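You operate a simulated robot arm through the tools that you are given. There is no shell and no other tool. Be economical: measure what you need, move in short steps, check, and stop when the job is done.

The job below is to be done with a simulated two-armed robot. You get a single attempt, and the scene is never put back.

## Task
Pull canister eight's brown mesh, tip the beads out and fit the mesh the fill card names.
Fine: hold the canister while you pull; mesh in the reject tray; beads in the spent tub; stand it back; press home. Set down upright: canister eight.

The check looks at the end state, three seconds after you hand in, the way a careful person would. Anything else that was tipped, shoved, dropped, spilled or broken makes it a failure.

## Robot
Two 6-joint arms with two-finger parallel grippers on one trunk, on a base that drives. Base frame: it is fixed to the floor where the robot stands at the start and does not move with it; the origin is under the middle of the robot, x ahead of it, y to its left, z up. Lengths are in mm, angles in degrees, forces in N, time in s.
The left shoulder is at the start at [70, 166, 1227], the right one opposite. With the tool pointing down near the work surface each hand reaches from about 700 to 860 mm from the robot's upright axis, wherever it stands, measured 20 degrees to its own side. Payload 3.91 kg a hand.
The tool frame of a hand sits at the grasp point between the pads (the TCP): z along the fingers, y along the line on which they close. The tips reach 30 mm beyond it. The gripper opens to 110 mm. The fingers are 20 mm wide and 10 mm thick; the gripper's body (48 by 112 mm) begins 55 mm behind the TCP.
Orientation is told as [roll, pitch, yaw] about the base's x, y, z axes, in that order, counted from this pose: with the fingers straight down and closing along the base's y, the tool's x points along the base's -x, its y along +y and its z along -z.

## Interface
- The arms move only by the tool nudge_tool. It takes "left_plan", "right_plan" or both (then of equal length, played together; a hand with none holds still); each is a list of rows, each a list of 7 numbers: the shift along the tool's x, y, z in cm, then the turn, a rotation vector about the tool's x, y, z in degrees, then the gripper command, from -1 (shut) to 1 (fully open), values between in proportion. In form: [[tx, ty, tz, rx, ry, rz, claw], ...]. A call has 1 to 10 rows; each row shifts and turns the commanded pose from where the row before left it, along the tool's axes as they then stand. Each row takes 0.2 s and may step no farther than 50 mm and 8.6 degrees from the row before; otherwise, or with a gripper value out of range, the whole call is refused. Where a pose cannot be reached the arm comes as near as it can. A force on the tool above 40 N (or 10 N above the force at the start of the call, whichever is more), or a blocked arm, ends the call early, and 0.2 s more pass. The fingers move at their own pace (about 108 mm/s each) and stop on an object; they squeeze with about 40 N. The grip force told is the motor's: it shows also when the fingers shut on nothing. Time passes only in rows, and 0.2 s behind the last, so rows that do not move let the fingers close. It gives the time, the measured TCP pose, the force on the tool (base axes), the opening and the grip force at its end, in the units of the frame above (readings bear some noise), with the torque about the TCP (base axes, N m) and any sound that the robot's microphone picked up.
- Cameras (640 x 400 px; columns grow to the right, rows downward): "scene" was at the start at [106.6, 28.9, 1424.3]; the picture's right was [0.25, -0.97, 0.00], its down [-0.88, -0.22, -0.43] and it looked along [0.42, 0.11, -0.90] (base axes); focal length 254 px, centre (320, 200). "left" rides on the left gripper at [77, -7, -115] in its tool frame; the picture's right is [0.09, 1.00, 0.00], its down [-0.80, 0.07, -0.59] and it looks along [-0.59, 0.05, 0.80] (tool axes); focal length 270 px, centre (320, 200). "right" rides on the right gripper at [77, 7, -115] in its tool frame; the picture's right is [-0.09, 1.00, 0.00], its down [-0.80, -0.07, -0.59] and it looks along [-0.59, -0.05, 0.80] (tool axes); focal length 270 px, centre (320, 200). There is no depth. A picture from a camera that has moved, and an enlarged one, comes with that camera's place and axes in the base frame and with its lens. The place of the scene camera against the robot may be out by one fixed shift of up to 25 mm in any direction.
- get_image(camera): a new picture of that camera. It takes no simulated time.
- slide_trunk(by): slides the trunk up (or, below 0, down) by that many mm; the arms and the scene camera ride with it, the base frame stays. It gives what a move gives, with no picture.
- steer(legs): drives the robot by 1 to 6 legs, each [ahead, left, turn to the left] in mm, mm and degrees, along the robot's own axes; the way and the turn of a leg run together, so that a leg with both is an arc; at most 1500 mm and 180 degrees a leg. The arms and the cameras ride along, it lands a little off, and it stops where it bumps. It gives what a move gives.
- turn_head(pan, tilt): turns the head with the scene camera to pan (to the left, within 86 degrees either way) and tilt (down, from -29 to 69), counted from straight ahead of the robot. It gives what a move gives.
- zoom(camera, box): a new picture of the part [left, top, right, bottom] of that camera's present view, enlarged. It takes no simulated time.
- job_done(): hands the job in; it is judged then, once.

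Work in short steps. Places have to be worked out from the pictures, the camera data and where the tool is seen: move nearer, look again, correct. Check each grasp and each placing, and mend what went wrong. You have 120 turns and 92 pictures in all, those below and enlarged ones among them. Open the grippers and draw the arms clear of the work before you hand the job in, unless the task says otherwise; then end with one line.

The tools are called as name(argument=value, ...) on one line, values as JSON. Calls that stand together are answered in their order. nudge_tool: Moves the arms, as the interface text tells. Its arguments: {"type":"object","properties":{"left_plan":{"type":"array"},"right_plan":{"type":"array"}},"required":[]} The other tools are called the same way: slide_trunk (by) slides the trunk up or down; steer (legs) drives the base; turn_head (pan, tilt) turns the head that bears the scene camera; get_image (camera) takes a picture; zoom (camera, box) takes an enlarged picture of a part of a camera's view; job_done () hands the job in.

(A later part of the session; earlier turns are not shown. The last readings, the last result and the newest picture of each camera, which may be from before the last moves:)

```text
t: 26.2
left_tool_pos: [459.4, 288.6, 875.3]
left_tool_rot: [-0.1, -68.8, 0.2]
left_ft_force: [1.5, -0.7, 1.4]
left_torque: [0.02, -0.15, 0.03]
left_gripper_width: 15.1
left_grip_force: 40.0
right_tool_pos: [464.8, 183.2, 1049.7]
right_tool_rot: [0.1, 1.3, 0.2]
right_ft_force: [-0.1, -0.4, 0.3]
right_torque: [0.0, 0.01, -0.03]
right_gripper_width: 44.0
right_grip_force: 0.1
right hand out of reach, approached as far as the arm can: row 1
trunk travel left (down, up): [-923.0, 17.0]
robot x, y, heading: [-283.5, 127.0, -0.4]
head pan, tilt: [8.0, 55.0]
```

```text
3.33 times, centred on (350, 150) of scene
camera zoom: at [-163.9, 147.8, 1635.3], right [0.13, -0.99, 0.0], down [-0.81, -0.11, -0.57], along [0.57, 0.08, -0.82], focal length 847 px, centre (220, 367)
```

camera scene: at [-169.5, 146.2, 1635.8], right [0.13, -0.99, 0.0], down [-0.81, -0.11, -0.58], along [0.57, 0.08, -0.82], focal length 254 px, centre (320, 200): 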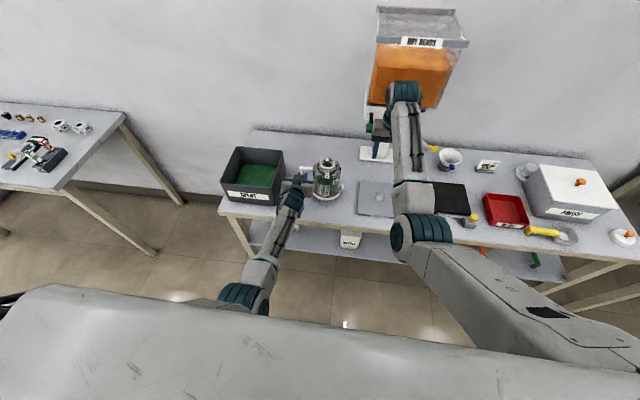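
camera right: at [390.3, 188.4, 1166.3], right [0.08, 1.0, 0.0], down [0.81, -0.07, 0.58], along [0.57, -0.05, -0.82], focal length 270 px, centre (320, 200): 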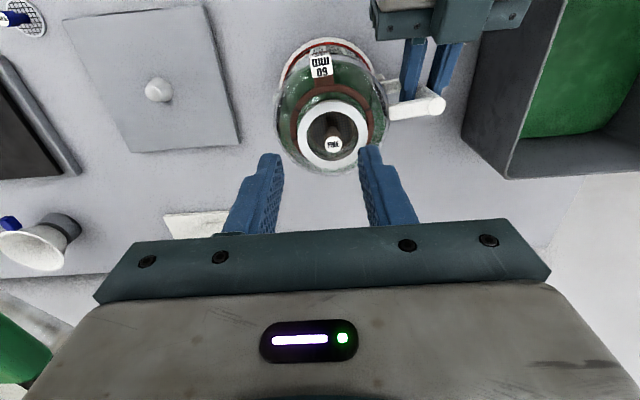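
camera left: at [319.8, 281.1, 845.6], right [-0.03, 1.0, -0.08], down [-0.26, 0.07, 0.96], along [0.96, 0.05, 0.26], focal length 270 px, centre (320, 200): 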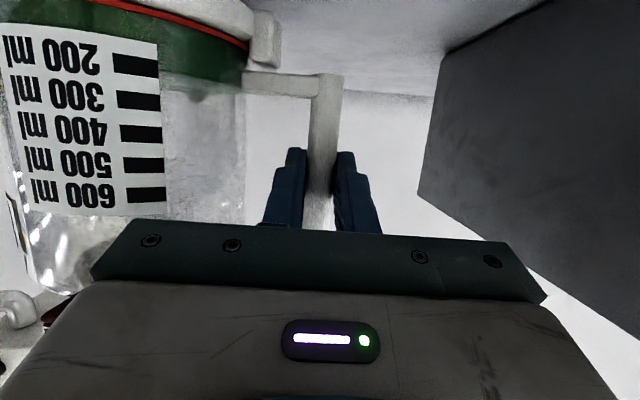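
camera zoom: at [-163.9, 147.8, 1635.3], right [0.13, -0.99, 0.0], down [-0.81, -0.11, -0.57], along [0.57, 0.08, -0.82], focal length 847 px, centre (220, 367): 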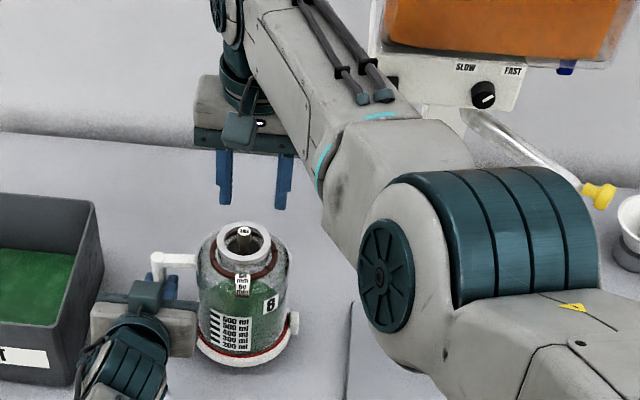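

Knob lies ≈(474,191.5). I centre above it and lower to tips ≈z 990, then look.

nudge_tool(right_plan=[[-0.8, 0.8, 0.5, 0, 0, 0, -0.2], [0, 0, 2.5, 0, 0, 0, -0.2]])

get_image(camera="right")

zoom(camera="scene", box=[290, 100, 370, 170])

```text
t: 26.9
left_tool_pos: [459.1, 288.7, 874.7]
left_tool_rot: [-0.1, -68.8, 0.1]
left_ft_force: [-0.2, 0.8, 1.6]
left_torque: [0.04, -0.05, 0.0]
left_gripper_width: 15.1
left_grip_force: 40.2
right_tool_pos: [461.8, 179.3, 1025.7]
right_tool_rot: [0.2, 1.3, 0.2]
right_ft_force: [0.1, -0.4, -0.3]
right_torque: [-0.02, -0.02, -0.02]
right_gripper_width: 43.9
right_grip_force: 0.0
right hand out of reach, approached as far as the arm can: row 1, 2
trunk travel left (down, up): [-923.0, 17.0]
robot x, y, heading: [-280.2, 122.2, -0.5]
head pan, tilt: [8.0, 55.0]
```

```text
56 pictures are left
camera right: at [386.6, 183.8, 1142.3], right [0.08, 1.0, 0.0], down [0.81, -0.07, 0.58], along [0.57, -0.05, -0.82], focal length 270 px, centre (320, 200)
```

right: 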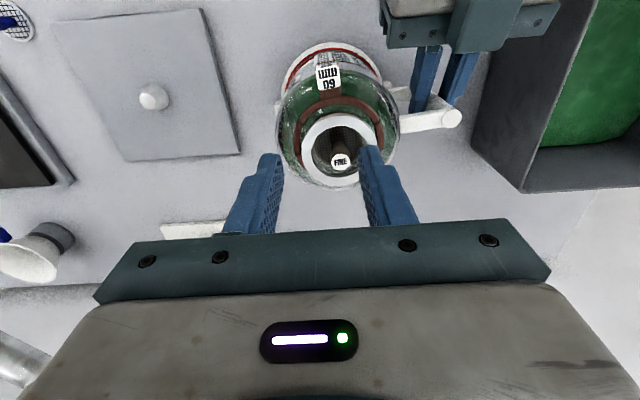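

```text
5.71 times, centred on (330, 135) of scene
camera zoom: at [-163.9, 147.1, 1635.5], right [0.13, -0.99, 0.0], down [-0.81, -0.11, -0.57], along [0.57, 0.08, -0.82], focal length 1452 px, centre (263, 571)
```

zoom: 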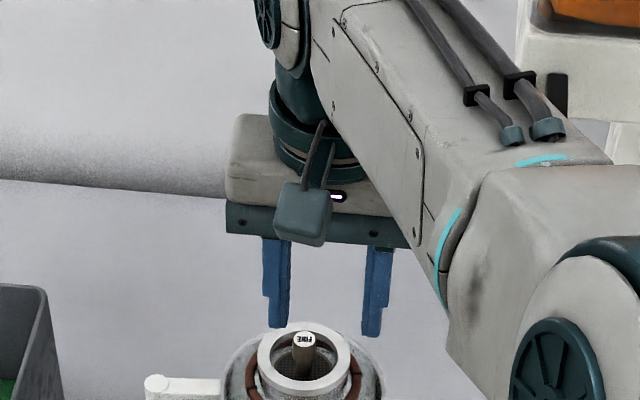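

The arm is fully stretched with the tool plumb; tilting the fingers ~8.5° forward brings the wrist back and gains reach. I tilt and move over the knob, staying at this height.

nudge_tool(right_plan=[[0, 0, 0, 0, -8.5, 0, -0.2], [-0.6, 0.6, 0, 0, 0, 0, -0.2], [-0.6, 0.6, 0, 0, 0, 0, -0.2]])

get_image(camera="right")

```text
t: 27.6
left_tool_pos: [459.1, 288.7, 874.1]
left_tool_rot: [-0.2, -68.8, 0.1]
left_ft_force: [0.1, 0.3, 1.7]
left_torque: [0.06, 0.06, -0.03]
left_gripper_width: 15.4
left_grip_force: 40.0
right_tool_pos: [483.2, 181.3, 1025.2]
right_tool_rot: [0.1, -7.0, 0.3]
right_ft_force: [-1.0, 0.4, -0.1]
right_torque: [-0.01, 0.0, 0.0]
right_gripper_width: 44.0
right_grip_force: 0.1
right hand out of reach, approached as far as the arm can: row 1
trunk travel left (down, up): [-923.0, 17.0]
robot x, y, heading: [-281.4, 123.5, -0.3]
head pan, tilt: [8.0, 55.0]
```

```text
54 pictures are left
camera right: at [390.5, 186.1, 1128.0], right [0.08, 1.0, 0.01], down [0.72, -0.07, 0.69], along [0.69, -0.05, -0.72], focal length 270 px, centre (320, 200)
```

right: 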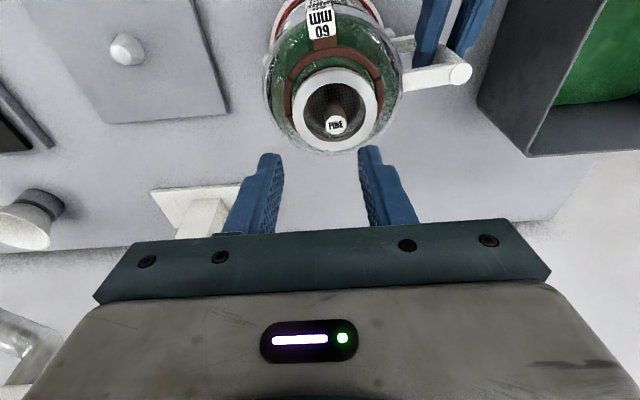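

Knob ≈(473,191), top z≈975. I centre on it and lower partway.

nudge_tool(right_plan=[[1.29, 1.0, -0.16, 0, 0, 0, -0.2], [0.2, 0, 1.6, 0, 0, 0, -0.2]])

get_image(camera="right")

zoom(camera="scene", box=[290, 130, 370, 180])

```text
t: 28.2
left_tool_pos: [459.4, 288.6, 874.5]
left_tool_rot: [-0.2, -68.8, 0.1]
left_ft_force: [-1.0, -0.1, 1.0]
left_torque: [-0.01, -0.01, 0.0]
left_gripper_width: 15.2
left_grip_force: 40.1
right_tool_pos: [482.3, 180.7, 1007.7]
right_tool_rot: [-0.1, -7.2, 0.3]
right_ft_force: [0.5, 0.3, -1.1]
right_torque: [0.0, -0.02, 0.02]
right_gripper_width: 43.7
right_grip_force: 0.0
right hand out of reach, approached as far as the arm can: row 1
trunk travel left (down, up): [-923.0, 17.0]
robot x, y, heading: [-280.8, 125.6, -0.5]
head pan, tilt: [8.0, 55.0]
```

```text
53 pictures are left
camera right: at [390.0, 186.1, 1110.8], right [0.08, 1.0, 0.01], down [0.72, -0.07, 0.69], along [0.69, -0.05, -0.72], focal length 270 px, centre (320, 200)
```

right: 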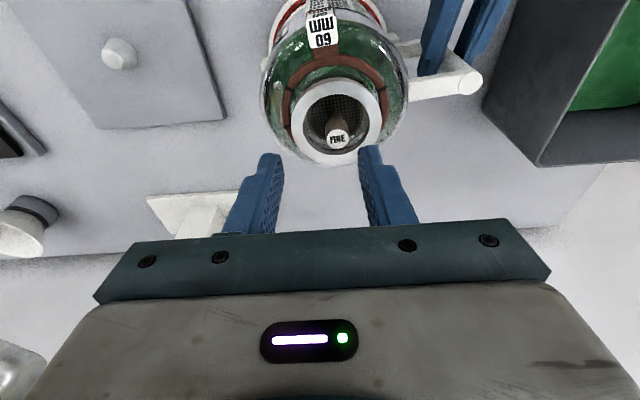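

```text
8.00 times, centred on (330, 155) of scene
camera zoom: at [-164.1, 147.4, 1635.4], right [0.13, -0.99, 0.0], down [-0.81, -0.11, -0.57], along [0.57, 0.08, -0.82], focal length 2032 px, centre (240, 560)
```

zoom: 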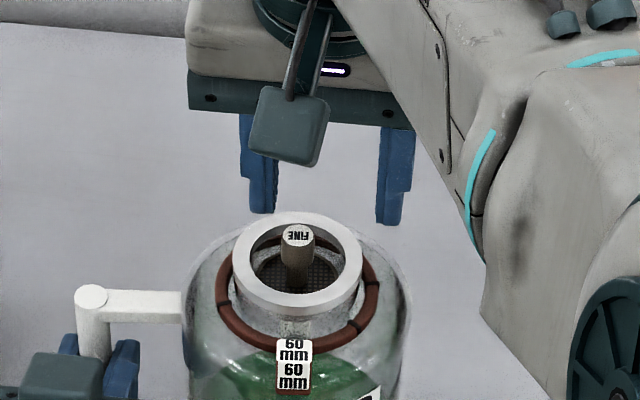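

The limit is the right shoulder's inward swing, so the robot must stand further left. I release the handle, back both hands out and up, then drive.

nudge_tool(left_plan=[[0, 0, 0, 0, 0, 0, -0.09], [0, 0, 0, 0, 0, 0, -0.09], [0.62, 0, -3.3, 0, 0, 0, -0.09], [0.62, 0, -3.3, 0, 0, 0, -0.09], [0.62, 0, -3.3, 0, 0, 0, -0.09], [-3.4, 0, -1.33, 0, 0, 0, -0.09], [-3.4, 0, -1.33, 0, 0, 0, -0.09], [-3.4, 0, -1.33, 0, 0, 0, -0.09]], right_plan=[[0, 0, -2.5, 0, 0, 0, -0.2], [0, 0, -2.5, 0, 0, 0, -0.2], [3, 0, 0, 0, 0, 0, -0.2], [3, 0, 0, 0, 0, 0, -0.2], [3, 0, 0, 0, 0, 0, -0.2], [0, -3, 0, 0, 0, 0, -0.2], [0, -3, 0, 0, 0, 0, -0.2], [0, -3, 0, 0, 0, 0, -0.2]])

```text
t: 29.4
left_tool_pos: [372.4, 291.4, 890.8]
left_tool_rot: [-0.7, -68.7, 0.9]
left_ft_force: [-0.4, 0.5, 0.1]
left_torque: [0.01, -0.03, 0.02]
left_gripper_width: 50.1
left_grip_force: 0.0
right_tool_pos: [447.2, 132.6, 1040.8]
right_tool_rot: [-0.2, -8.1, 0.3]
right_ft_force: [0.7, 12.9, 0.3]
right_torque: [-1.02, 0.11, 0.19]
right_gripper_width: 44.0
right_grip_force: 0.0
right hand out of reach, approached as far as the arm can: row 1, 2, 3, 4, 5
trunk travel left (down, up): [-923.0, 17.0]
robot x, y, heading: [-279.3, 124.9, -0.4]
head pan, tilt: [8.0, 55.0]
stopped in row 5 (right hand): the force on the tool passed its limit at 50 N (the readings are from after the stop); the commanded pose is now the measured one
```

The right hand brushed the lever's side; I shift it back left and draw it toward the robot at a slightly lower height, clear of the canister rim.

nudge_tool(right_plan=[[0, 1.2, 0, 0, 0, 0, -0.2], [1.5, 0, 0, 0, 0, 0, -0.2], [1.5, 0, 0, 0, 0, 0, -0.2]])

get_image(camera="scene")

```text
t: 30.2
left_tool_pos: [373.4, 300.9, 886.6]
left_tool_rot: [-1.4, -68.5, 1.9]
left_ft_force: [0.2, 0.4, 0.9]
left_torque: [0.0, 0.0, 0.04]
left_gripper_width: 50.3
left_grip_force: 0.0
right_tool_pos: [449.5, 130.9, 1046.7]
right_tool_rot: [-0.6, -9.5, 0.7]
right_ft_force: [11.2, 47.9, -7.8]
right_torque: [-3.01, 0.74, 1.15]
right_gripper_width: 44.2
right_grip_force: 0.0
right hand out of reach, approached as far as the arm can: row 2, 3
trunk travel left (down, up): [-923.0, 17.0]
robot x, y, heading: [-282.3, 127.9, 0.1]
head pan, tilt: [8.0, 55.0]
stopped in row 3 (right hand): the force on the tool passed its limit at 50 N (the readings are from after the stop); the commanded pose is now the measured one
```

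```text
51 pictures are left
camera scene: at [-158.3, 161.3, 1634.8], right [0.14, -0.99, 0.01], down [-0.81, -0.12, -0.57], along [0.56, 0.07, -0.82], focal length 254 px, centre (320, 200)
```

scene: 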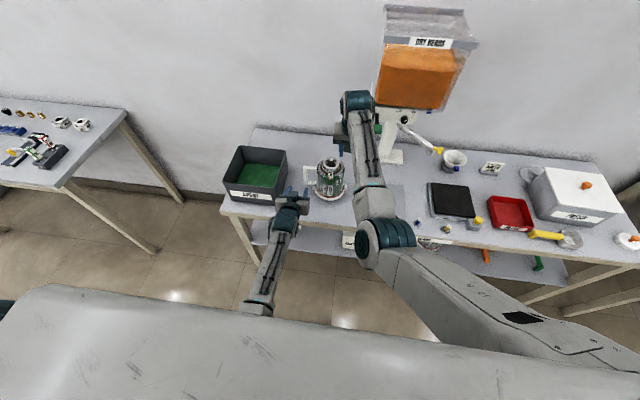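

The right hand still presses on the lever (48 N). I move it purely +y (free direction) while raising the left hand above the tub.

nudge_tool(left_plan=[[-3.4, 0, -1.33, 0, 0, 0, -0.09], [-3.4, 0, -1.33, 0, 0, 0, -0.09], [-3.4, 0, -1.33, 0, 0, 0, -0.09]], right_plan=[[-0.3, 1.5, 0, 0, 0, 0, -0.2], [-0.3, 1.5, 0, 0, 0, 0, -0.2], [-0.3, 1.0, 0, 0, 0, 0, -0.2]])

```text
t: 31.0
left_tool_pos: [370.4, 292.6, 1000.6]
left_tool_rot: [-0.5, -68.7, 1.0]
left_ft_force: [-0.3, -0.2, -0.7]
left_torque: [-0.03, -0.01, 0.02]
left_gripper_width: 50.1
left_grip_force: 0.2
right_tool_pos: [464.8, 156.0, 1049.4]
right_tool_rot: [-0.3, -9.7, 0.4]
right_ft_force: [-0.8, 0.8, 0.4]
right_torque: [-0.05, -0.01, -0.01]
right_gripper_width: 43.7
right_grip_force: 0.1
right hand out of reach, approached as far as the arm can: row 2, 3
trunk travel left (down, up): [-923.0, 17.0]
robot x, y, heading: [-283.6, 127.0, -0.0]
head pan, tilt: [8.0, 55.0]
```

Free of contact. Now drive left 90 mm and ahead 30 mm.

steer(legs=[[0, 90, 0], [30, 0, 0]])

get_image(camera="scene")

get_image(camera="right")

```text
t: 32.6
left_tool_pos: [393.6, 379.0, 1005.3]
left_tool_rot: [0.0, -69.1, 0.4]
left_ft_force: [-0.2, -1.0, -0.1]
left_torque: [0.02, 0.02, 0.04]
left_gripper_width: 50.1
left_grip_force: 0.1
right_tool_pos: [488.1, 239.7, 1053.0]
right_tool_rot: [-0.1, -10.0, 0.2]
right_ft_force: [-0.9, -0.8, 0.2]
right_torque: [0.02, -0.01, 0.0]
right_gripper_width: 44.0
right_grip_force: 0.1
trunk travel left (down, up): [-923.0, 17.0]
robot x, y, heading: [-248.8, 213.4, -0.0]
head pan, tilt: [8.0, 55.0]
```

```text
50 pictures are left
camera scene: at [-143.6, 235.7, 1636.3], right [0.14, -0.99, 0.0], down [-0.81, -0.11, -0.58], along [0.57, 0.08, -0.82], focal length 254 px, centre (320, 200)
```

scene: 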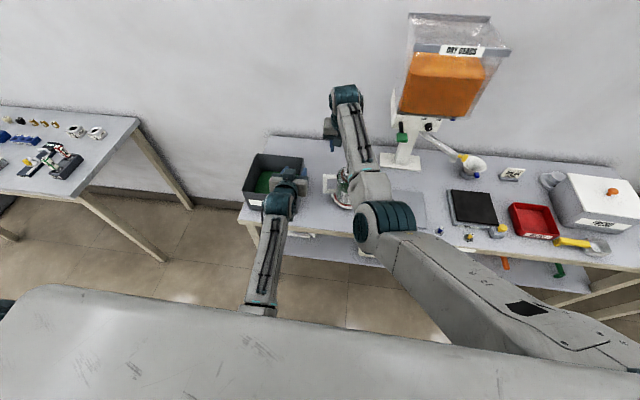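

```text
49 pictures are left
camera right: at [392.0, 244.8, 1153.1], right [0.08, 1.0, 0.01], down [0.69, -0.07, 0.72], along [0.72, -0.05, -0.69], focal length 270 px, centre (320, 200)
```

right: 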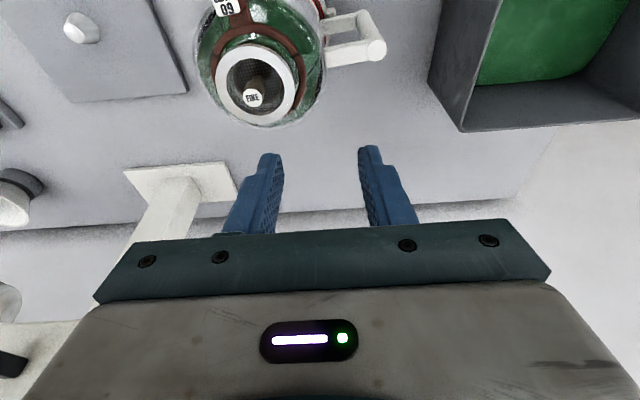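

Canister still stands at ≈(473,192). Both hands: left back to its standoff in front of the handle, right to plumb above the knob.

nudge_tool(left_plan=[[0.4, -3, -1.0, 0, 0, 0, -0.09], [0.4, -3, -1.0, 0, 0, 0, -0.09], [0.4, -3, -1.0, 0, 0, 0, -0.09], [3.54, 0, 1.38, 0, 0, 0, -0.09], [3.54, 0, 1.38, 0, 0, 0, -0.09], [3.54, 0, 1.38, 0, 0, 0, -0.09]], right_plan=[[0.5, -1.6, 0.4, 0, 5, 0, -0.2], [0.5, -1.6, 0.4, 0, 4.5, 0, -0.2], [0.5, -1.6, 0.4, 0, 0, 0, -0.2], [0, 0, 0, 0, 0, 0, -0.2], [0, 0, 0, 0, 0, 0, -0.2], [0, 0, 0, 0, 0, 0, -0.2]])

get_image(camera="left")

get_image(camera="right")

```text
t: 33.4
left_tool_pos: [380.9, 368.3, 985.3]
left_tool_rot: [24.2, -68.1, -22.1]
left_ft_force: [-0.1, -0.7, 0.2]
left_torque: [0.02, 0.02, -0.01]
left_gripper_width: 50.1
left_grip_force: 0.1
left hand out of reach, approached as far as the arm can: row 3
right_tool_pos: [479.0, 193.5, 1035.8]
right_tool_rot: [-0.3, 0.1, 0.1]
right_ft_force: [-0.1, -0.2, 0.3]
right_torque: [-0.02, -0.01, -0.01]
right_gripper_width: 43.9
right_grip_force: 0.0
trunk travel left (down, up): [-923.0, 17.0]
robot x, y, heading: [-254.3, 215.3, -0.1]
head pan, tilt: [8.0, 55.0]
stopped in row 4 (left hand): the arm was blocked; the commanded pose is now the measured one
```

```text
48 pictures are left
camera left: at [246.1, 366.3, 951.6], right [-0.04, 1.0, 0.07], down [-0.28, -0.08, 0.96], along [0.96, 0.02, 0.28], focal length 270 px, centre (320, 200)
```

left: 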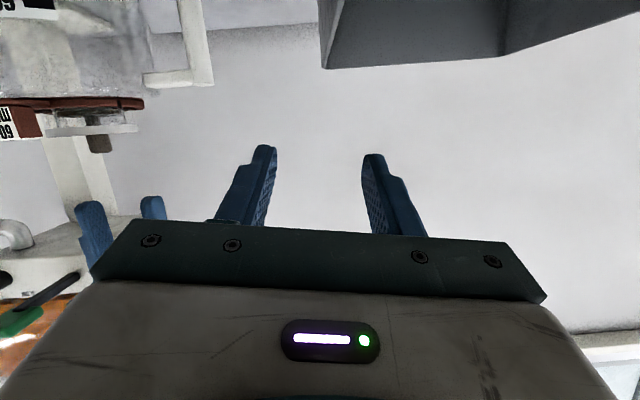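

```text
47 pictures are left
camera right: at [402.8, 199.7, 1149.6], right [0.09, 1.0, 0.0], down [0.8, -0.07, 0.59], along [0.59, -0.05, -0.8], focal length 270 px, centre (320, 200)
```

right: 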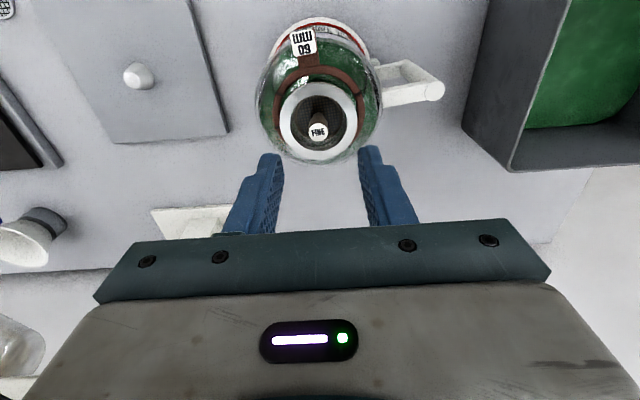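

The left arm can't swing that far inward from here; a stand between the two (robot y≈170) suits both. I shift the right hand +50 mm first so that it stays clear of the lever, then drive right 45 mm.

nudge_tool(right_plan=[[0, 2.5, 0, 0, 0, 0, -0.2], [0, 2.5, 0, 0, 0, 0, -0.2]])

steer(legs=[[0, -45, 0]])

```text
t: 34.0
left_tool_pos: [380.8, 370.1, 985.6]
left_tool_rot: [23.9, -68.1, -21.8]
left_ft_force: [0.4, 0.4, 0.0]
left_torque: [-0.02, -0.02, -0.01]
left_gripper_width: 50.0
left_grip_force: 0.0
right_tool_pos: [479.7, 245.5, 1036.2]
right_tool_rot: [-0.2, 0.0, 0.2]
right_ft_force: [0.1, 0.6, 0.5]
right_torque: [-0.03, 0.02, -0.06]
right_gripper_width: 44.4
right_grip_force: 0.0
trunk travel left (down, up): [-923.0, 17.0]
robot x, y, heading: [-254.1, 213.8, -0.2]
head pan, tilt: [8.0, 55.0]
```

```text
t: 35.0
left_tool_pos: [379.9, 330.1, 985.0]
left_tool_rot: [23.1, -68.3, -21.0]
left_ft_force: [-0.1, 0.6, 0.1]
left_torque: [-0.02, 0.02, -0.02]
left_gripper_width: 50.4
left_grip_force: 0.0
right_tool_pos: [478.9, 209.1, 1037.0]
right_tool_rot: [-0.6, 0.0, 0.4]
right_ft_force: [-0.8, 0.6, -0.2]
right_torque: [-0.06, 0.0, -0.02]
right_gripper_width: 43.9
right_grip_force: 0.0
trunk travel left (down, up): [-923.0, 17.0]
robot x, y, heading: [-250.8, 171.8, 0.3]
head pan, tilt: [8.0, 55.0]
```

Straighten the small roll picked up by the left hand and bring it to the handle standoff; right hand centres over the knob.

nudge_tool(left_plan=[[0, -0.2, 0, 3.3, 0, -7.1, -0.09], [3.07, -1.3, 0.66, 0, 0, 0, -0.09], [3.07, -1.3, 0.66, 0, 0, 0, -0.09], [3.07, -1.3, 0.66, 0, 0, 0, -0.09]], right_plan=[[0.3, -0.9, 0, 0, 0, 0, -0.2], [0.3, -0.85, 0, 0, 0, 0, -0.2], [0, 0, 0.8, 0, 0, 0, -0.2], [0, 0, 0.8, 0, 0, 0, -0.2]])

get_image(camera="left")

get_image(camera="right")

```text
t: 36.0
left_tool_pos: [365.3, 290.2, 888.6]
left_tool_rot: [4.1, -69.7, -4.1]
left_ft_force: [0.5, 0.0, 0.9]
left_torque: [0.0, 0.01, 0.0]
left_gripper_width: 50.1
left_grip_force: 0.0
right_tool_pos: [472.8, 183.1, 1020.1]
right_tool_rot: [0.0, 0.1, 0.4]
right_ft_force: [-0.9, 0.8, -0.7]
right_torque: [0.01, 0.0, -0.02]
right_gripper_width: 43.8
right_grip_force: 0.1
trunk travel left (down, up): [-923.0, 17.0]
robot x, y, heading: [-251.7, 173.1, -0.0]
head pan, tilt: [8.0, 55.0]
```

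```text
46 pictures are left
camera left: at [231.3, 285.5, 856.5], right [-0.03, 1.0, -0.06], down [-0.28, 0.05, 0.96], along [0.96, 0.04, 0.28], focal length 270 px, centre (320, 200)
```

left: 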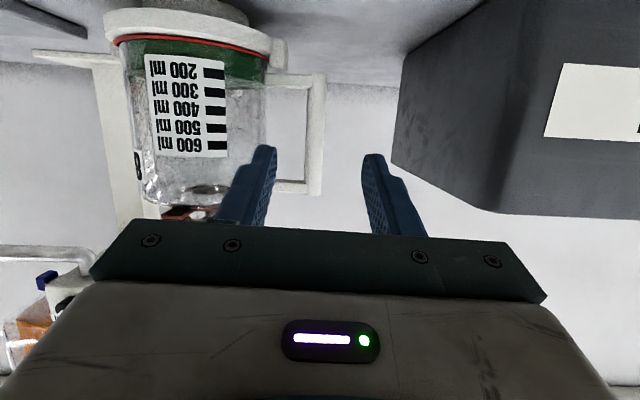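

```text
45 pictures are left
camera right: at [396.0, 189.2, 1134.3], right [0.08, 1.0, 0.0], down [0.8, -0.06, 0.59], along [0.59, -0.05, -0.8], focal length 270 px, centre (320, 200)
```

right: 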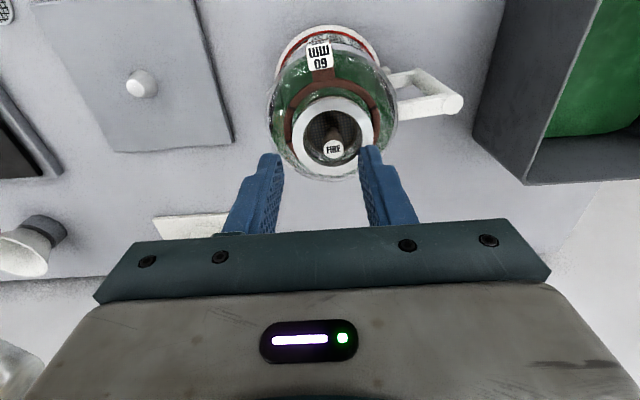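

Left is aligned with the bar; advance and close. Right shifts to (475,191.5).

nudge_tool(left_plan=[[-0.63, -0.05, 3.1, 0, 0, 0, -0.09], [-0.63, -0.05, 3.1, 0, 0, 0, -0.09], [-0.63, -0.05, 3.1, 0, 0, 0, -0.09], [0, 0, 0, 0, 0, 0, -1], [0, 0, 0, 0, 0, 0, -1], [0, 0, 0, 0, 0, 0, -1]], right_plan=[[-0.2, 0.8, 0, 0, 0, 0, -0.2], [0, 0, 0.5, 0, 0, 0, -0.2], [0, 0, 0.5, 0, 0, 0, -0.2], [0, 0, 0, 0, 0, 0, -0.2], [0, 0, 0, 0, 0, 0, -0.2], [0, 0, 0, 0, 0, 0, -0.2]])

get_image(camera="right")

zoom(camera="scene", box=[290, 110, 390, 210])

```text
t: 37.4
left_tool_pos: [460.9, 283.7, 878.8]
left_tool_rot: [2.5, -69.9, -2.5]
left_ft_force: [1.6, 1.1, 2.6]
left_torque: [-0.48, -0.09, 0.1]
left_gripper_width: 15.1
left_grip_force: 40.4
right_tool_pos: [474.6, 192.4, 1009.9]
right_tool_rot: [-0.2, -0.1, 0.4]
right_ft_force: [-0.6, 0.9, -0.1]
right_torque: [-0.02, 0.01, 0.0]
right_gripper_width: 43.8
right_grip_force: 0.0
trunk travel left (down, up): [-923.0, 17.0]
robot x, y, heading: [-252.7, 167.9, -0.2]
head pan, tilt: [8.0, 55.0]
```

```text
44 pictures are left
camera right: at [397.0, 197.2, 1124.4], right [0.08, 1.0, 0.0], down [0.8, -0.06, 0.59], along [0.59, -0.05, -0.8], focal length 270 px, centre (320, 200)
```

right: 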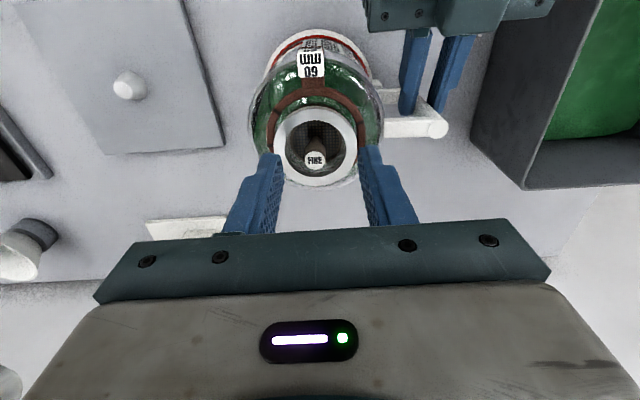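

```text
4.00 times, centred on (340, 160) of scene
camera zoom: at [-133.7, 194.4, 1635.4], right [0.14, -0.99, 0.0], down [-0.81, -0.11, -0.57], along [0.57, 0.08, -0.82], focal length 1016 px, centre (240, 360)
```

zoom: 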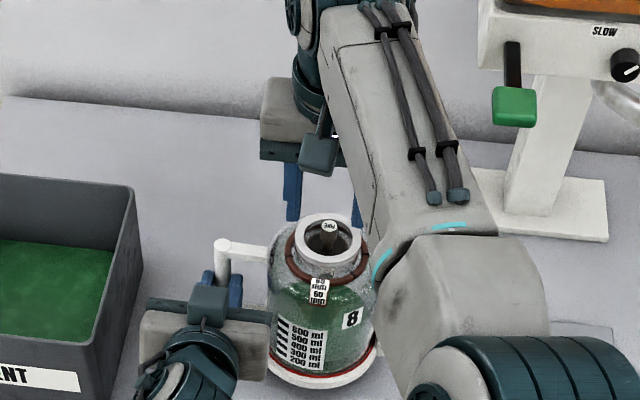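

Handle gripped; the canister shifted ~4 mm in –y. Knob now ≈(477,187). Right hand corrects and descends so that the tips straddle the knob top.

nudge_tool(right_plan=[[-0.2, -0.55, 0.6, 0, 0, 0, -0.3], [0, 0, 0.6, 0, 0, 0, -0.3], [0, 0, 0.4, 0, 0, 0, -0.3]])

get_image(camera="right")

zoom(camera="scene", box=[310, 130, 370, 180])

```text
t: 38.1
left_tool_pos: [460.5, 283.9, 877.6]
left_tool_rot: [2.8, -69.8, -2.6]
left_ft_force: [0.7, 0.0, 2.2]
left_torque: [-0.54, -0.08, 0.05]
left_gripper_width: 15.2
left_grip_force: 39.6
right_tool_pos: [475.3, 186.2, 993.9]
right_tool_rot: [-0.2, 0.1, 0.4]
right_ft_force: [-0.1, -0.1, 0.6]
right_torque: [-0.05, 0.01, 0.02]
right_gripper_width: 38.4
right_grip_force: 0.0
trunk travel left (down, up): [-923.0, 17.0]
robot x, y, heading: [-250.4, 171.1, 0.1]
head pan, tilt: [8.0, 55.0]
```

```text
42 pictures are left
camera right: at [398.6, 191.9, 1108.9], right [0.08, 1.0, 0.0], down [0.8, -0.06, 0.59], along [0.59, -0.05, -0.8], focal length 270 px, centre (320, 200)
```

right: 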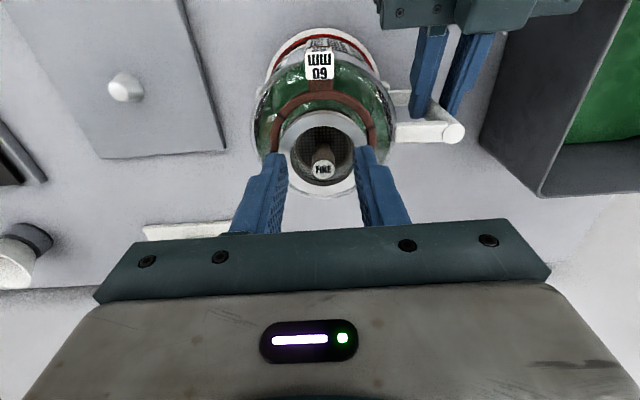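

```text
8.00 times, centred on (340, 155) of scene
camera zoom: at [-133.9, 194.3, 1635.4], right [0.14, -0.99, 0.0], down [-0.81, -0.11, -0.57], along [0.57, 0.08, -0.82], focal length 2032 px, centre (160, 560)
```

zoom: 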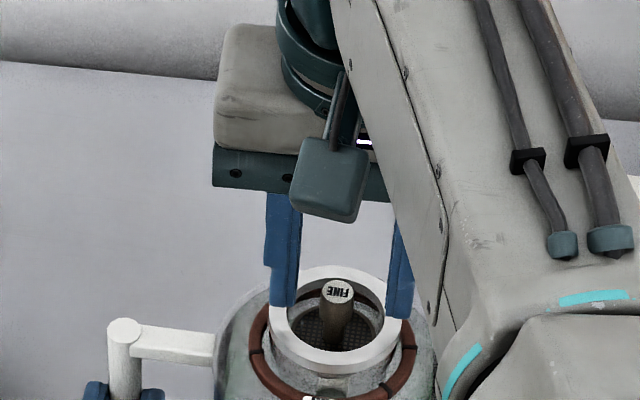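

Tips overlap the knob by ~10 mm and are centred (col 323 vs 320). Close and then pull gently upward.

nudge_tool(right_plan=[[0, 0.1, 0.1, 0, 0, 0, -1], [0, 0, 0, 0, 0, 0, -1], [0, 0, 0, 0, 0, 0, -1]])

get_image(camera="right")

```text
t: 39.0
left_tool_pos: [461.0, 284.2, 878.5]
left_tool_rot: [2.7, -69.7, -2.6]
left_ft_force: [-0.3, -2.8, 1.9]
left_torque: [-0.49, -0.05, -0.01]
left_gripper_width: 15.2
left_grip_force: 40.0
right_tool_pos: [477.0, 187.7, 995.2]
right_tool_rot: [-0.2, 0.0, 0.4]
right_ft_force: [-0.4, 1.9, 3.6]
right_torque: [0.02, 0.0, 0.02]
right_gripper_width: 0.1
right_grip_force: 37.8
trunk travel left (down, up): [-923.0, 17.0]
robot x, y, heading: [-249.8, 170.3, -0.1]
head pan, tilt: [8.0, 55.0]
```

```text
40 pictures are left
camera right: at [398.6, 192.8, 1108.6], right [0.08, 1.0, 0.0], down [0.8, -0.06, 0.6], along [0.59, -0.05, -0.8], focal length 270 px, centre (320, 200)
```

right: 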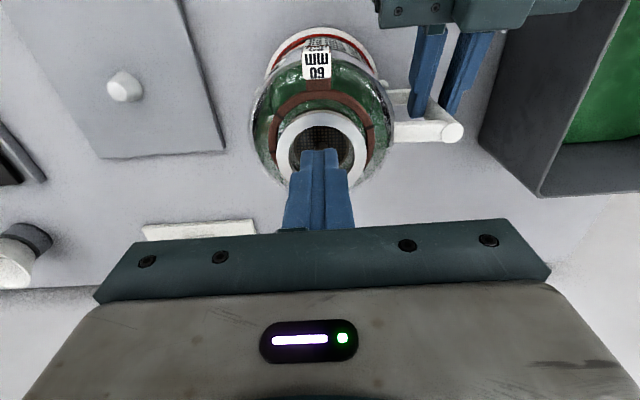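

It closed on nothing: the knob top is lower (z≈964) and at x≈481. I open, rise, shift forward 5 mm and descend deeper.

nudge_tool(right_plan=[[0, 0, -1.0, 0, 0, 0, -0.3], [-0.45, -0.1, 0, 0, 0, 0, -0.35], [0, 0, 1.0, 0, 0, 0, -0.35], [0, 0, 0.9, 0, 0, 0, -0.35]])

get_image(camera="right")

zoom(camera="scene", box=[310, 130, 370, 180])

```text
t: 40.0
left_tool_pos: [461.1, 284.1, 877.5]
left_tool_rot: [2.7, -69.8, -2.6]
left_ft_force: [-0.3, 0.4, 2.0]
left_torque: [-0.53, -0.02, 0.0]
left_gripper_width: 15.5
left_grip_force: 39.9
right_tool_pos: [480.1, 187.1, 984.0]
right_tool_rot: [-0.1, 0.0, 0.4]
right_ft_force: [1.1, -0.5, 0.1]
right_torque: [0.02, 0.04, 0.01]
right_gripper_width: 35.7
right_grip_force: 0.1
trunk travel left (down, up): [-923.0, 17.0]
robot x, y, heading: [-249.5, 167.6, 0.1]
head pan, tilt: [8.0, 55.0]
```

```text
39 pictures are left
camera right: at [404.2, 192.2, 1098.8], right [0.08, 1.0, 0.0], down [0.8, -0.06, 0.59], along [0.59, -0.05, -0.8], focal length 270 px, centre (320, 200)
```

right: 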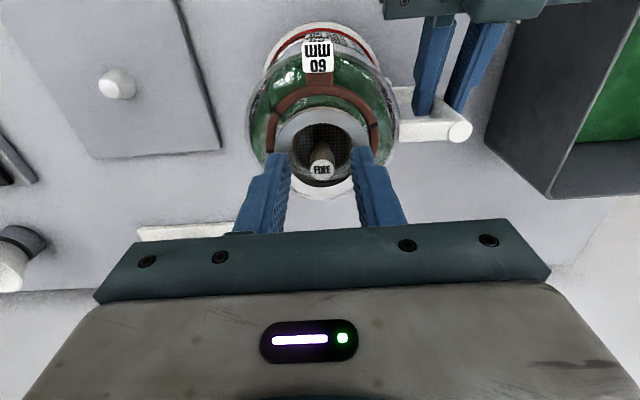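

```text
8.00 times, centred on (340, 155) of scene
camera zoom: at [-133.9, 194.2, 1635.4], right [0.14, -0.99, 0.0], down [-0.81, -0.11, -0.57], along [0.57, 0.08, -0.82], focal length 2032 px, centre (160, 560)
```

zoom: 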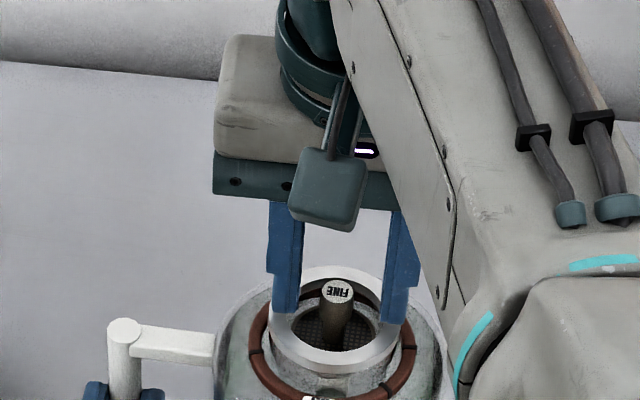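

nudge_tool(right_plan=[[0, -0.1, 0.3, 0, 0, 0, -0.5], [0, 0, 0, 0, 0, 0, -1], [0, 0, 0, 0, 0, 0, -1]])

```text
t: 40.8
left_tool_pos: [460.1, 282.8, 878.5]
left_tool_rot: [2.6, -69.9, -2.5]
left_ft_force: [0.6, -5.8, 3.8]
left_torque: [-0.42, -0.07, -0.12]
left_gripper_width: 15.3
left_grip_force: 40.2
right_tool_pos: [481.0, 186.6, 981.6]
right_tool_rot: [-0.1, 0.1, 0.4]
right_ft_force: [0.0, 5.9, 0.0]
right_torque: [0.41, 0.0, 0.04]
right_gripper_width: 10.0
right_grip_force: 39.9
trunk travel left (down, up): [-923.0, 17.0]
robot x, y, heading: [-253.0, 171.1, 0.2]
head pan, tilt: [8.0, 55.0]
```

Gripped the knob (10 mm wide, 40 N). Now pull straight up in small steps while the left hand holds.

nudge_tool(right_plan=[[0, 0, -0.3, 0, 0, 0, -1], [0, 0, -0.4, 0, 0, 0, -1], [0, 0, -0.5, 0, 0, 0, -1], [0, 0, -0.8, 0, 0, 0, -1], [0, 0, -1, 0, 0, 0, -1], [0, 0, -1, 0, 0, 0, -1]])

zoom(camera="scene", box=[290, 110, 390, 210])

```text
t: 42.1
left_tool_pos: [461.2, 285.2, 878.3]
left_tool_rot: [2.8, -69.8, -2.7]
left_ft_force: [-0.1, -0.5, 2.8]
left_torque: [-0.5, -0.05, 0.04]
left_gripper_width: 15.3
left_grip_force: 40.5
right_tool_pos: [480.0, 186.1, 1021.5]
right_tool_rot: [-0.3, 0.1, 0.4]
right_ft_force: [0.1, 0.2, 0.6]
right_torque: [0.0, -0.01, 0.0]
right_gripper_width: 10.2
right_grip_force: 40.1
trunk travel left (down, up): [-923.0, 17.0]
robot x, y, heading: [-251.8, 170.0, 0.3]
head pan, tilt: [8.0, 55.0]
```

```text
4.00 times, centred on (340, 160) of scene
camera zoom: at [-134.0, 194.3, 1635.4], right [0.14, -0.99, 0.0], down [-0.81, -0.11, -0.57], along [0.57, 0.08, -0.82], focal length 1016 px, centre (240, 360)
```

zoom: 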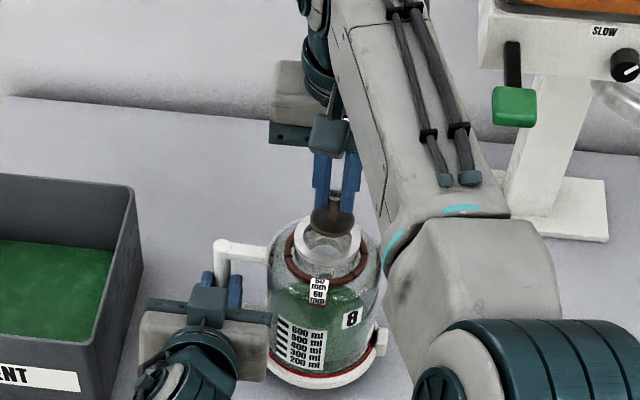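

The brown mesh is out. While the right hand holds it up high, I lift the canister 20 mm with the left to test the grip.

nudge_tool(left_plan=[[-0.47, 0, -0.17, 0, 0, 0, -1], [-0.47, 0, -0.17, 0, 0, 0, -1], [-0.47, 0, -0.17, 0, 0, 0, -1], [-0.47, 0, -0.17, 0, 0, 0, -1]], right_plan=[[0, 0, -1.2, 0, 0, 0, -1], [0, 0, -1.2, 0, 0, 0, -1], [0, 0, -1.2, 0, 0, 0, -1], [0, 0, -1.2, 0, 0, 0, -1]])

zoom(camera="scene", box=[250, 90, 410, 230])

```text
t: 43.1
left_tool_pos: [461.1, 284.5, 896.5]
left_tool_rot: [2.7, -69.8, -2.7]
left_ft_force: [-0.3, 0.1, -3.8]
left_torque: [0.38, 0.13, 0.0]
left_gripper_width: 15.0
left_grip_force: 40.5
right_tool_pos: [482.5, 186.4, 1068.4]
right_tool_rot: [-0.2, 0.1, 0.4]
right_ft_force: [-0.6, 0.3, -0.5]
right_torque: [-0.03, 0.0, 0.0]
right_gripper_width: 10.1
right_grip_force: 40.3
trunk travel left (down, up): [-923.0, 17.0]
robot x, y, heading: [-253.5, 170.7, 0.1]
head pan, tilt: [8.0, 55.0]
```

```text
2.86 times, centred on (330, 160) of scene
camera zoom: at [-132.5, 194.2, 1635.3], right [0.14, -0.99, 0.0], down [-0.81, -0.11, -0.57], along [0.57, 0.08, -0.82], focal length 726 px, centre (291, 314)
```

zoom: 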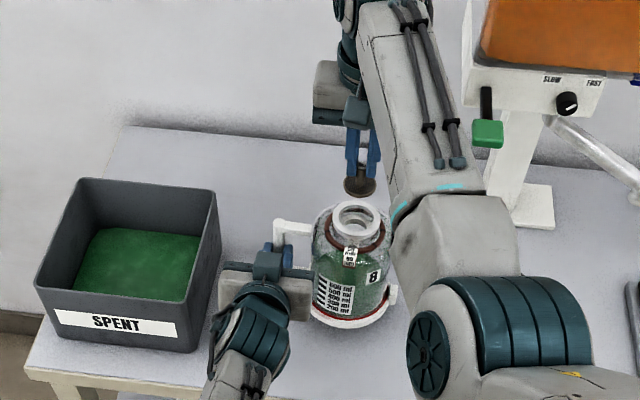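

Lift holds (≈0.4 kg). Tub measured at x 369–572, y 386–583, rim z≈895. I raise a little, move left out from under the right hand, then raise to pouring height.

nudge_tool(left_plan=[[-1.6, 0, -0.59, 0, 0, 0, -1], [-1.6, 0, -0.59, 0, 0, 0, -1], [0, 2.9, 0, 0, 0, 0, -1], [0, 2.9, 0, 0, 0, 0, -1], [0, 2.9, 0, 0, 0, 0, -1], [-1.57, 0, -0.93, 0, 0, 0, -1], [-1.57, 0, -0.93, 0, 0, 0, -1], [-1.57, 0, -0.93, 0, 0, 0, -1]])

zoom(camera="scene", box=[220, 80, 420, 240])

```text
t: 45.0
left_tool_pos: [448.6, 371.9, 986.8]
left_tool_rot: [2.6, -69.6, -2.6]
left_ft_force: [0.1, -0.1, -3.7]
left_torque: [0.38, 0.08, -0.02]
left_gripper_width: 15.1
left_grip_force: 40.2
right_tool_pos: [482.6, 187.6, 1069.3]
right_tool_rot: [-0.2, 0.1, 0.3]
right_ft_force: [0.2, -0.1, -0.1]
right_torque: [-0.01, 0.0, -0.01]
right_gripper_width: 9.8
right_grip_force: 39.5
trunk travel left (down, up): [-923.0, 17.0]
robot x, y, heading: [-253.3, 173.0, -0.0]
head pan, tilt: [8.0, 55.0]
```

```text
2.50 times, centred on (320, 160) of scene
camera zoom: at [-132.8, 194.7, 1635.3], right [0.14, -0.99, 0.0], down [-0.81, -0.11, -0.57], along [0.57, 0.08, -0.82], focal length 635 px, centre (320, 300)
```

zoom: 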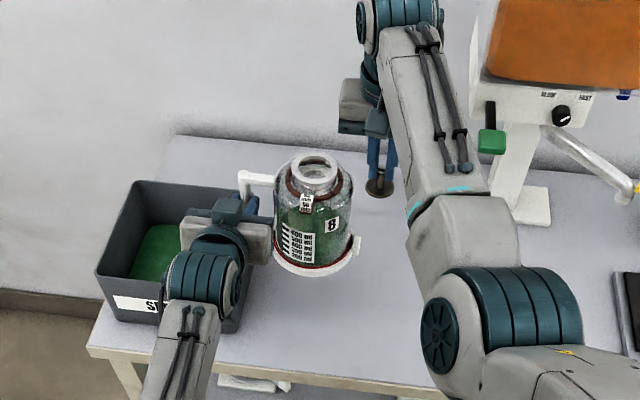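

Before tipping I shift 43 mm further left so that the base swings clear of the right hand, then roll the canister to ≈68° about base x (mouth towards the tub).

nudge_tool(left_plan=[[-0.94, 2.1, -0.35, 0, 0, 0, -1], [0, 2.2, 0, 0, 0, 0, -1], [0, 0, 0, 2.93, 0, -7.98, -1], [0, 0, 0, 2.93, 0, -7.98, -1], [0, 0, 0, 2.93, 0, -7.98, -1], [0, 0, 0, 2.93, 0, -7.98, -1], [0, 0, 0, 2.93, 0, -7.98, -1], [0, 0, 0, 2.93, 0, -7.98, -1], [0, 0, 0, 2.93, 0, -7.98, -1]])

zoom(camera="scene", box=[220, 80, 420, 240])

```text
t: 47.0
left_tool_pos: [450.9, 413.1, 997.1]
left_tool_rot: [-78.1, -29.3, 66.7]
left_ft_force: [0.7, 0.5, -3.7]
left_torque: [0.24, 0.09, -0.01]
left_gripper_width: 15.1
left_grip_force: 40.2
right_tool_pos: [482.4, 186.2, 1068.3]
right_tool_rot: [-0.2, 0.1, 0.4]
right_ft_force: [0.7, 0.9, -0.2]
right_torque: [-0.03, 0.01, 0.0]
right_gripper_width: 12.0
right_grip_force: 39.5
trunk travel left (down, up): [-923.0, 17.0]
robot x, y, heading: [-254.7, 171.0, -0.1]
head pan, tilt: [8.0, 55.0]
```

```text
2.50 times, centred on (320, 160) of scene
camera zoom: at [-132.4, 194.7, 1635.3], right [0.14, -0.99, 0.0], down [-0.81, -0.11, -0.57], along [0.57, 0.08, -0.82], focal length 635 px, centre (320, 300)
```

zoom: 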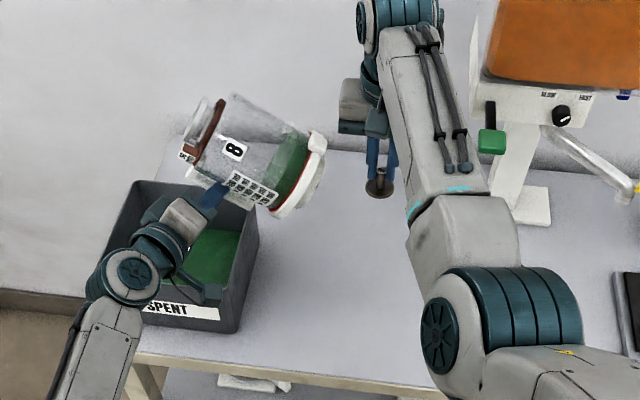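

Rolling works well and the grip is stable. Continue to ≈136°, drifting back in –y so that the mouth stays over the tub.

nudge_tool(left_plan=[[0, 0, 0, 2.93, 0, -7.98, -1], [0.59, -0.15, 0.22, 2.93, 0, -7.98, -1], [0.6, -0.06, 0.22, 2.93, 0, -7.98, -1], [0.6, 0.04, 0.22, 2.93, 0, -7.98, -1], [0.6, 0.13, 0.22, 2.93, 0, -7.98, -1], [0.57, 0.22, 0.21, 2.93, 0, -7.98, -1], [0.53, 0.31, 0.2, 2.93, 0, -7.98, -1], [0.48, 0.4, 0.18, 2.93, 0, -7.98, -1], [0, 0, 0, 2.93, 0, -7.98, -1]])

zoom(camera="scene", box=[220, 80, 420, 240])

```text
t: 49.0
left_tool_pos: [451.2, 367.6, 988.5]
left_tool_rot: [-109.2, 41.9, 62.5]
left_ft_force: [-0.3, -0.5, -2.7]
left_torque: [-0.17, 0.05, -0.01]
left_gripper_width: 15.1
left_grip_force: 40.2
right_tool_pos: [481.1, 186.4, 1068.7]
right_tool_rot: [-0.2, 0.1, 0.4]
right_ft_force: [0.0, -0.7, -0.5]
right_torque: [0.01, 0.02, 0.02]
right_gripper_width: 12.0
right_grip_force: 40.0
trunk travel left (down, up): [-923.0, 17.0]
robot x, y, heading: [-253.1, 170.3, -0.0]
head pan, tilt: [8.0, 55.0]
```

```text
2.50 times, centred on (320, 160) of scene
camera zoom: at [-132.5, 194.4, 1635.3], right [0.14, -0.99, 0.0], down [-0.81, -0.11, -0.57], along [0.57, 0.08, -0.82], focal length 635 px, centre (320, 300)
```

zoom: 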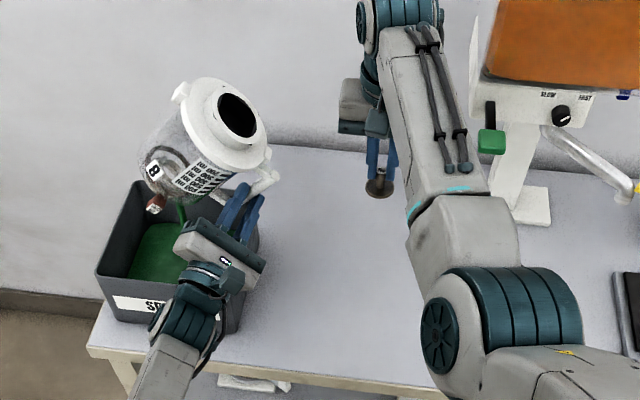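

Beads are pouring into the tub. I tip two rows further and wait for it to empty.

nudge_tool(left_plan=[[0, 0, 0, 2.93, 0, -7.98, -1], [0, 0, 0, 2.93, 0, -7.98, -1], [0, 0, 0, 0, 0, 0, -1], [0, 0, 0, 0, 0, 0, -1], [0, 0, 0, 0, 0, 0, -1], [0, 0, 0, 0, 0, 0, -1], [0, 0, 0, 0, 0, 0, -1], [0, 0, 0, 0, 0, 0, -1], [0, 0, 0, 0, 0, 0, -1], [0, 0, 0, 0, 0, 0, -1]])

zoom(camera="scene", box=[220, 80, 420, 240])

```text
t: 51.1
left_tool_pos: [450.4, 366.8, 988.7]
left_tool_rot: [-122.9, 56.1, 51.9]
left_ft_force: [-0.4, -0.1, -2.2]
left_torque: [-0.18, 0.06, -0.03]
left_gripper_width: 15.2
left_grip_force: 40.0
right_tool_pos: [483.4, 186.7, 1068.9]
right_tool_rot: [-0.3, 0.1, 0.4]
right_ft_force: [0.3, 0.2, -0.5]
right_torque: [0.03, -0.01, 0.02]
right_gripper_width: 12.1
right_grip_force: 40.2
trunk travel left (down, up): [-923.0, 17.0]
robot x, y, heading: [-252.9, 168.2, -0.1]
head pan, tilt: [8.0, 55.0]
```

```text
2.50 times, centred on (320, 160) of scene
camera zoom: at [-132.8, 194.4, 1635.3], right [0.14, -0.99, 0.0], down [-0.81, -0.11, -0.57], along [0.57, 0.08, -0.82], focal length 635 px, centre (320, 300)
```

zoom: 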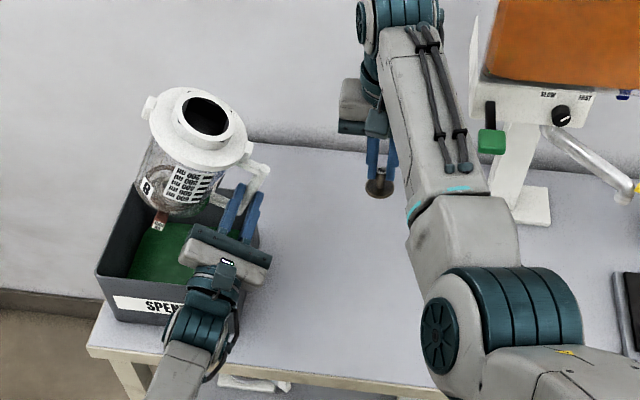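

The glass looks clear; I wait a second more to verify the load is steady.

nudge_tool(left_plan=[[0, 0, 0, 2.93, 0, -7.98, -1], [0, 0, 0, 2.93, 0, -7.98, -1], [0, 0, 0, 0, 0, 0, -1], [0, 0, 0, 0, 0, 0, -1], [0, 0, 0, 0, 0, 0, -1], [0, 0, 0, 0, 0, 0, -1]])

zoom(camera="scene", box=[240, 110, 320, 170])

```text
t: 52.5
left_tool_pos: [439.3, 357.9, 1018.8]
left_tool_rot: [-147.2, 67.7, 28.0]
left_ft_force: [-0.7, -1.0, -2.0]
left_torque: [-0.26, 0.05, 0.01]
left_gripper_width: 15.3
left_grip_force: 39.8
left hand out of reach, approached as far as the arm can: row 1, 2
right_tool_pos: [481.8, 187.4, 1069.8]
right_tool_rot: [-0.2, 0.1, 0.4]
right_ft_force: [-0.5, -0.1, 0.9]
right_torque: [-0.01, -0.01, 0.0]
right_gripper_width: 12.2
right_grip_force: 40.1
trunk travel left (down, up): [-923.0, 17.0]
robot x, y, heading: [-251.5, 173.7, 0.1]
head pan, tilt: [8.0, 55.0]
```

```text
6.67 times, centred on (280, 140) of scene
camera zoom: at [-132.6, 194.6, 1635.3], right [0.14, -0.99, 0.0], down [-0.81, -0.11, -0.57], along [0.57, 0.08, -0.82], focal length 1694 px, centre (587, 600)
```

zoom: 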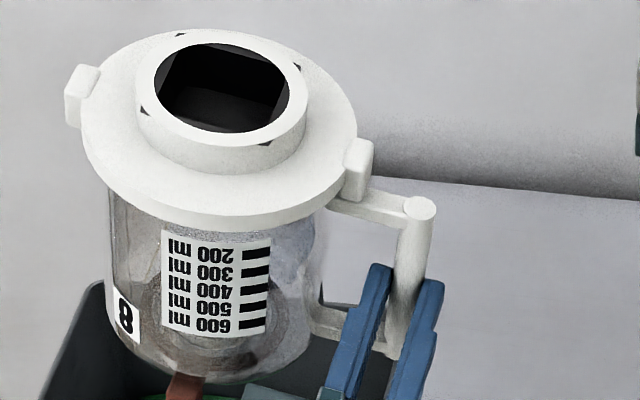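

Empty. Now roll back: first half with the +y shift to keep the base clear of the right hand.

nudge_tool(left_plan=[[0, 0, 0, -2.93, 0, 7.98, -1], [0, 0, 0, -2.93, 0, 7.98, -1], [0, 0, 0, -2.93, 0, 7.98, -1], [0, 0, 0, -2.93, 0, 7.98, -1], [0, 0, 0, -2.93, 0, 7.98, -1], [-0.85, -0.63, -0.31, -2.93, 0, 7.98, -1], [-0.92, -0.5, -0.34, -2.93, 0, 7.98, -1], [-0.98, -0.34, -0.36, -2.93, 0, 7.98, -1], [-1.02, -0.19, -0.37, -2.93, 0, 7.98, -1], [-1.03, 0, -0.38, -2.93, 0, 7.98, -1]])

```text
t: 54.8
left_tool_pos: [441.2, 413.1, 1018.2]
left_tool_rot: [-86.5, -6.2, 66.9]
left_ft_force: [0.2, 0.0, -3.1]
left_torque: [0.05, 0.01, 0.03]
left_gripper_width: 15.2
left_grip_force: 40.4
right_tool_pos: [483.1, 186.7, 1069.5]
right_tool_rot: [-0.2, 0.0, 0.4]
right_ft_force: [0.4, 0.1, 0.2]
right_torque: [-0.01, -0.01, -0.01]
right_gripper_width: 12.0
right_grip_force: 40.0
trunk travel left (down, up): [-923.0, 17.0]
robot x, y, heading: [-253.5, 169.5, -0.1]
head pan, tilt: [8.0, 55.0]
```

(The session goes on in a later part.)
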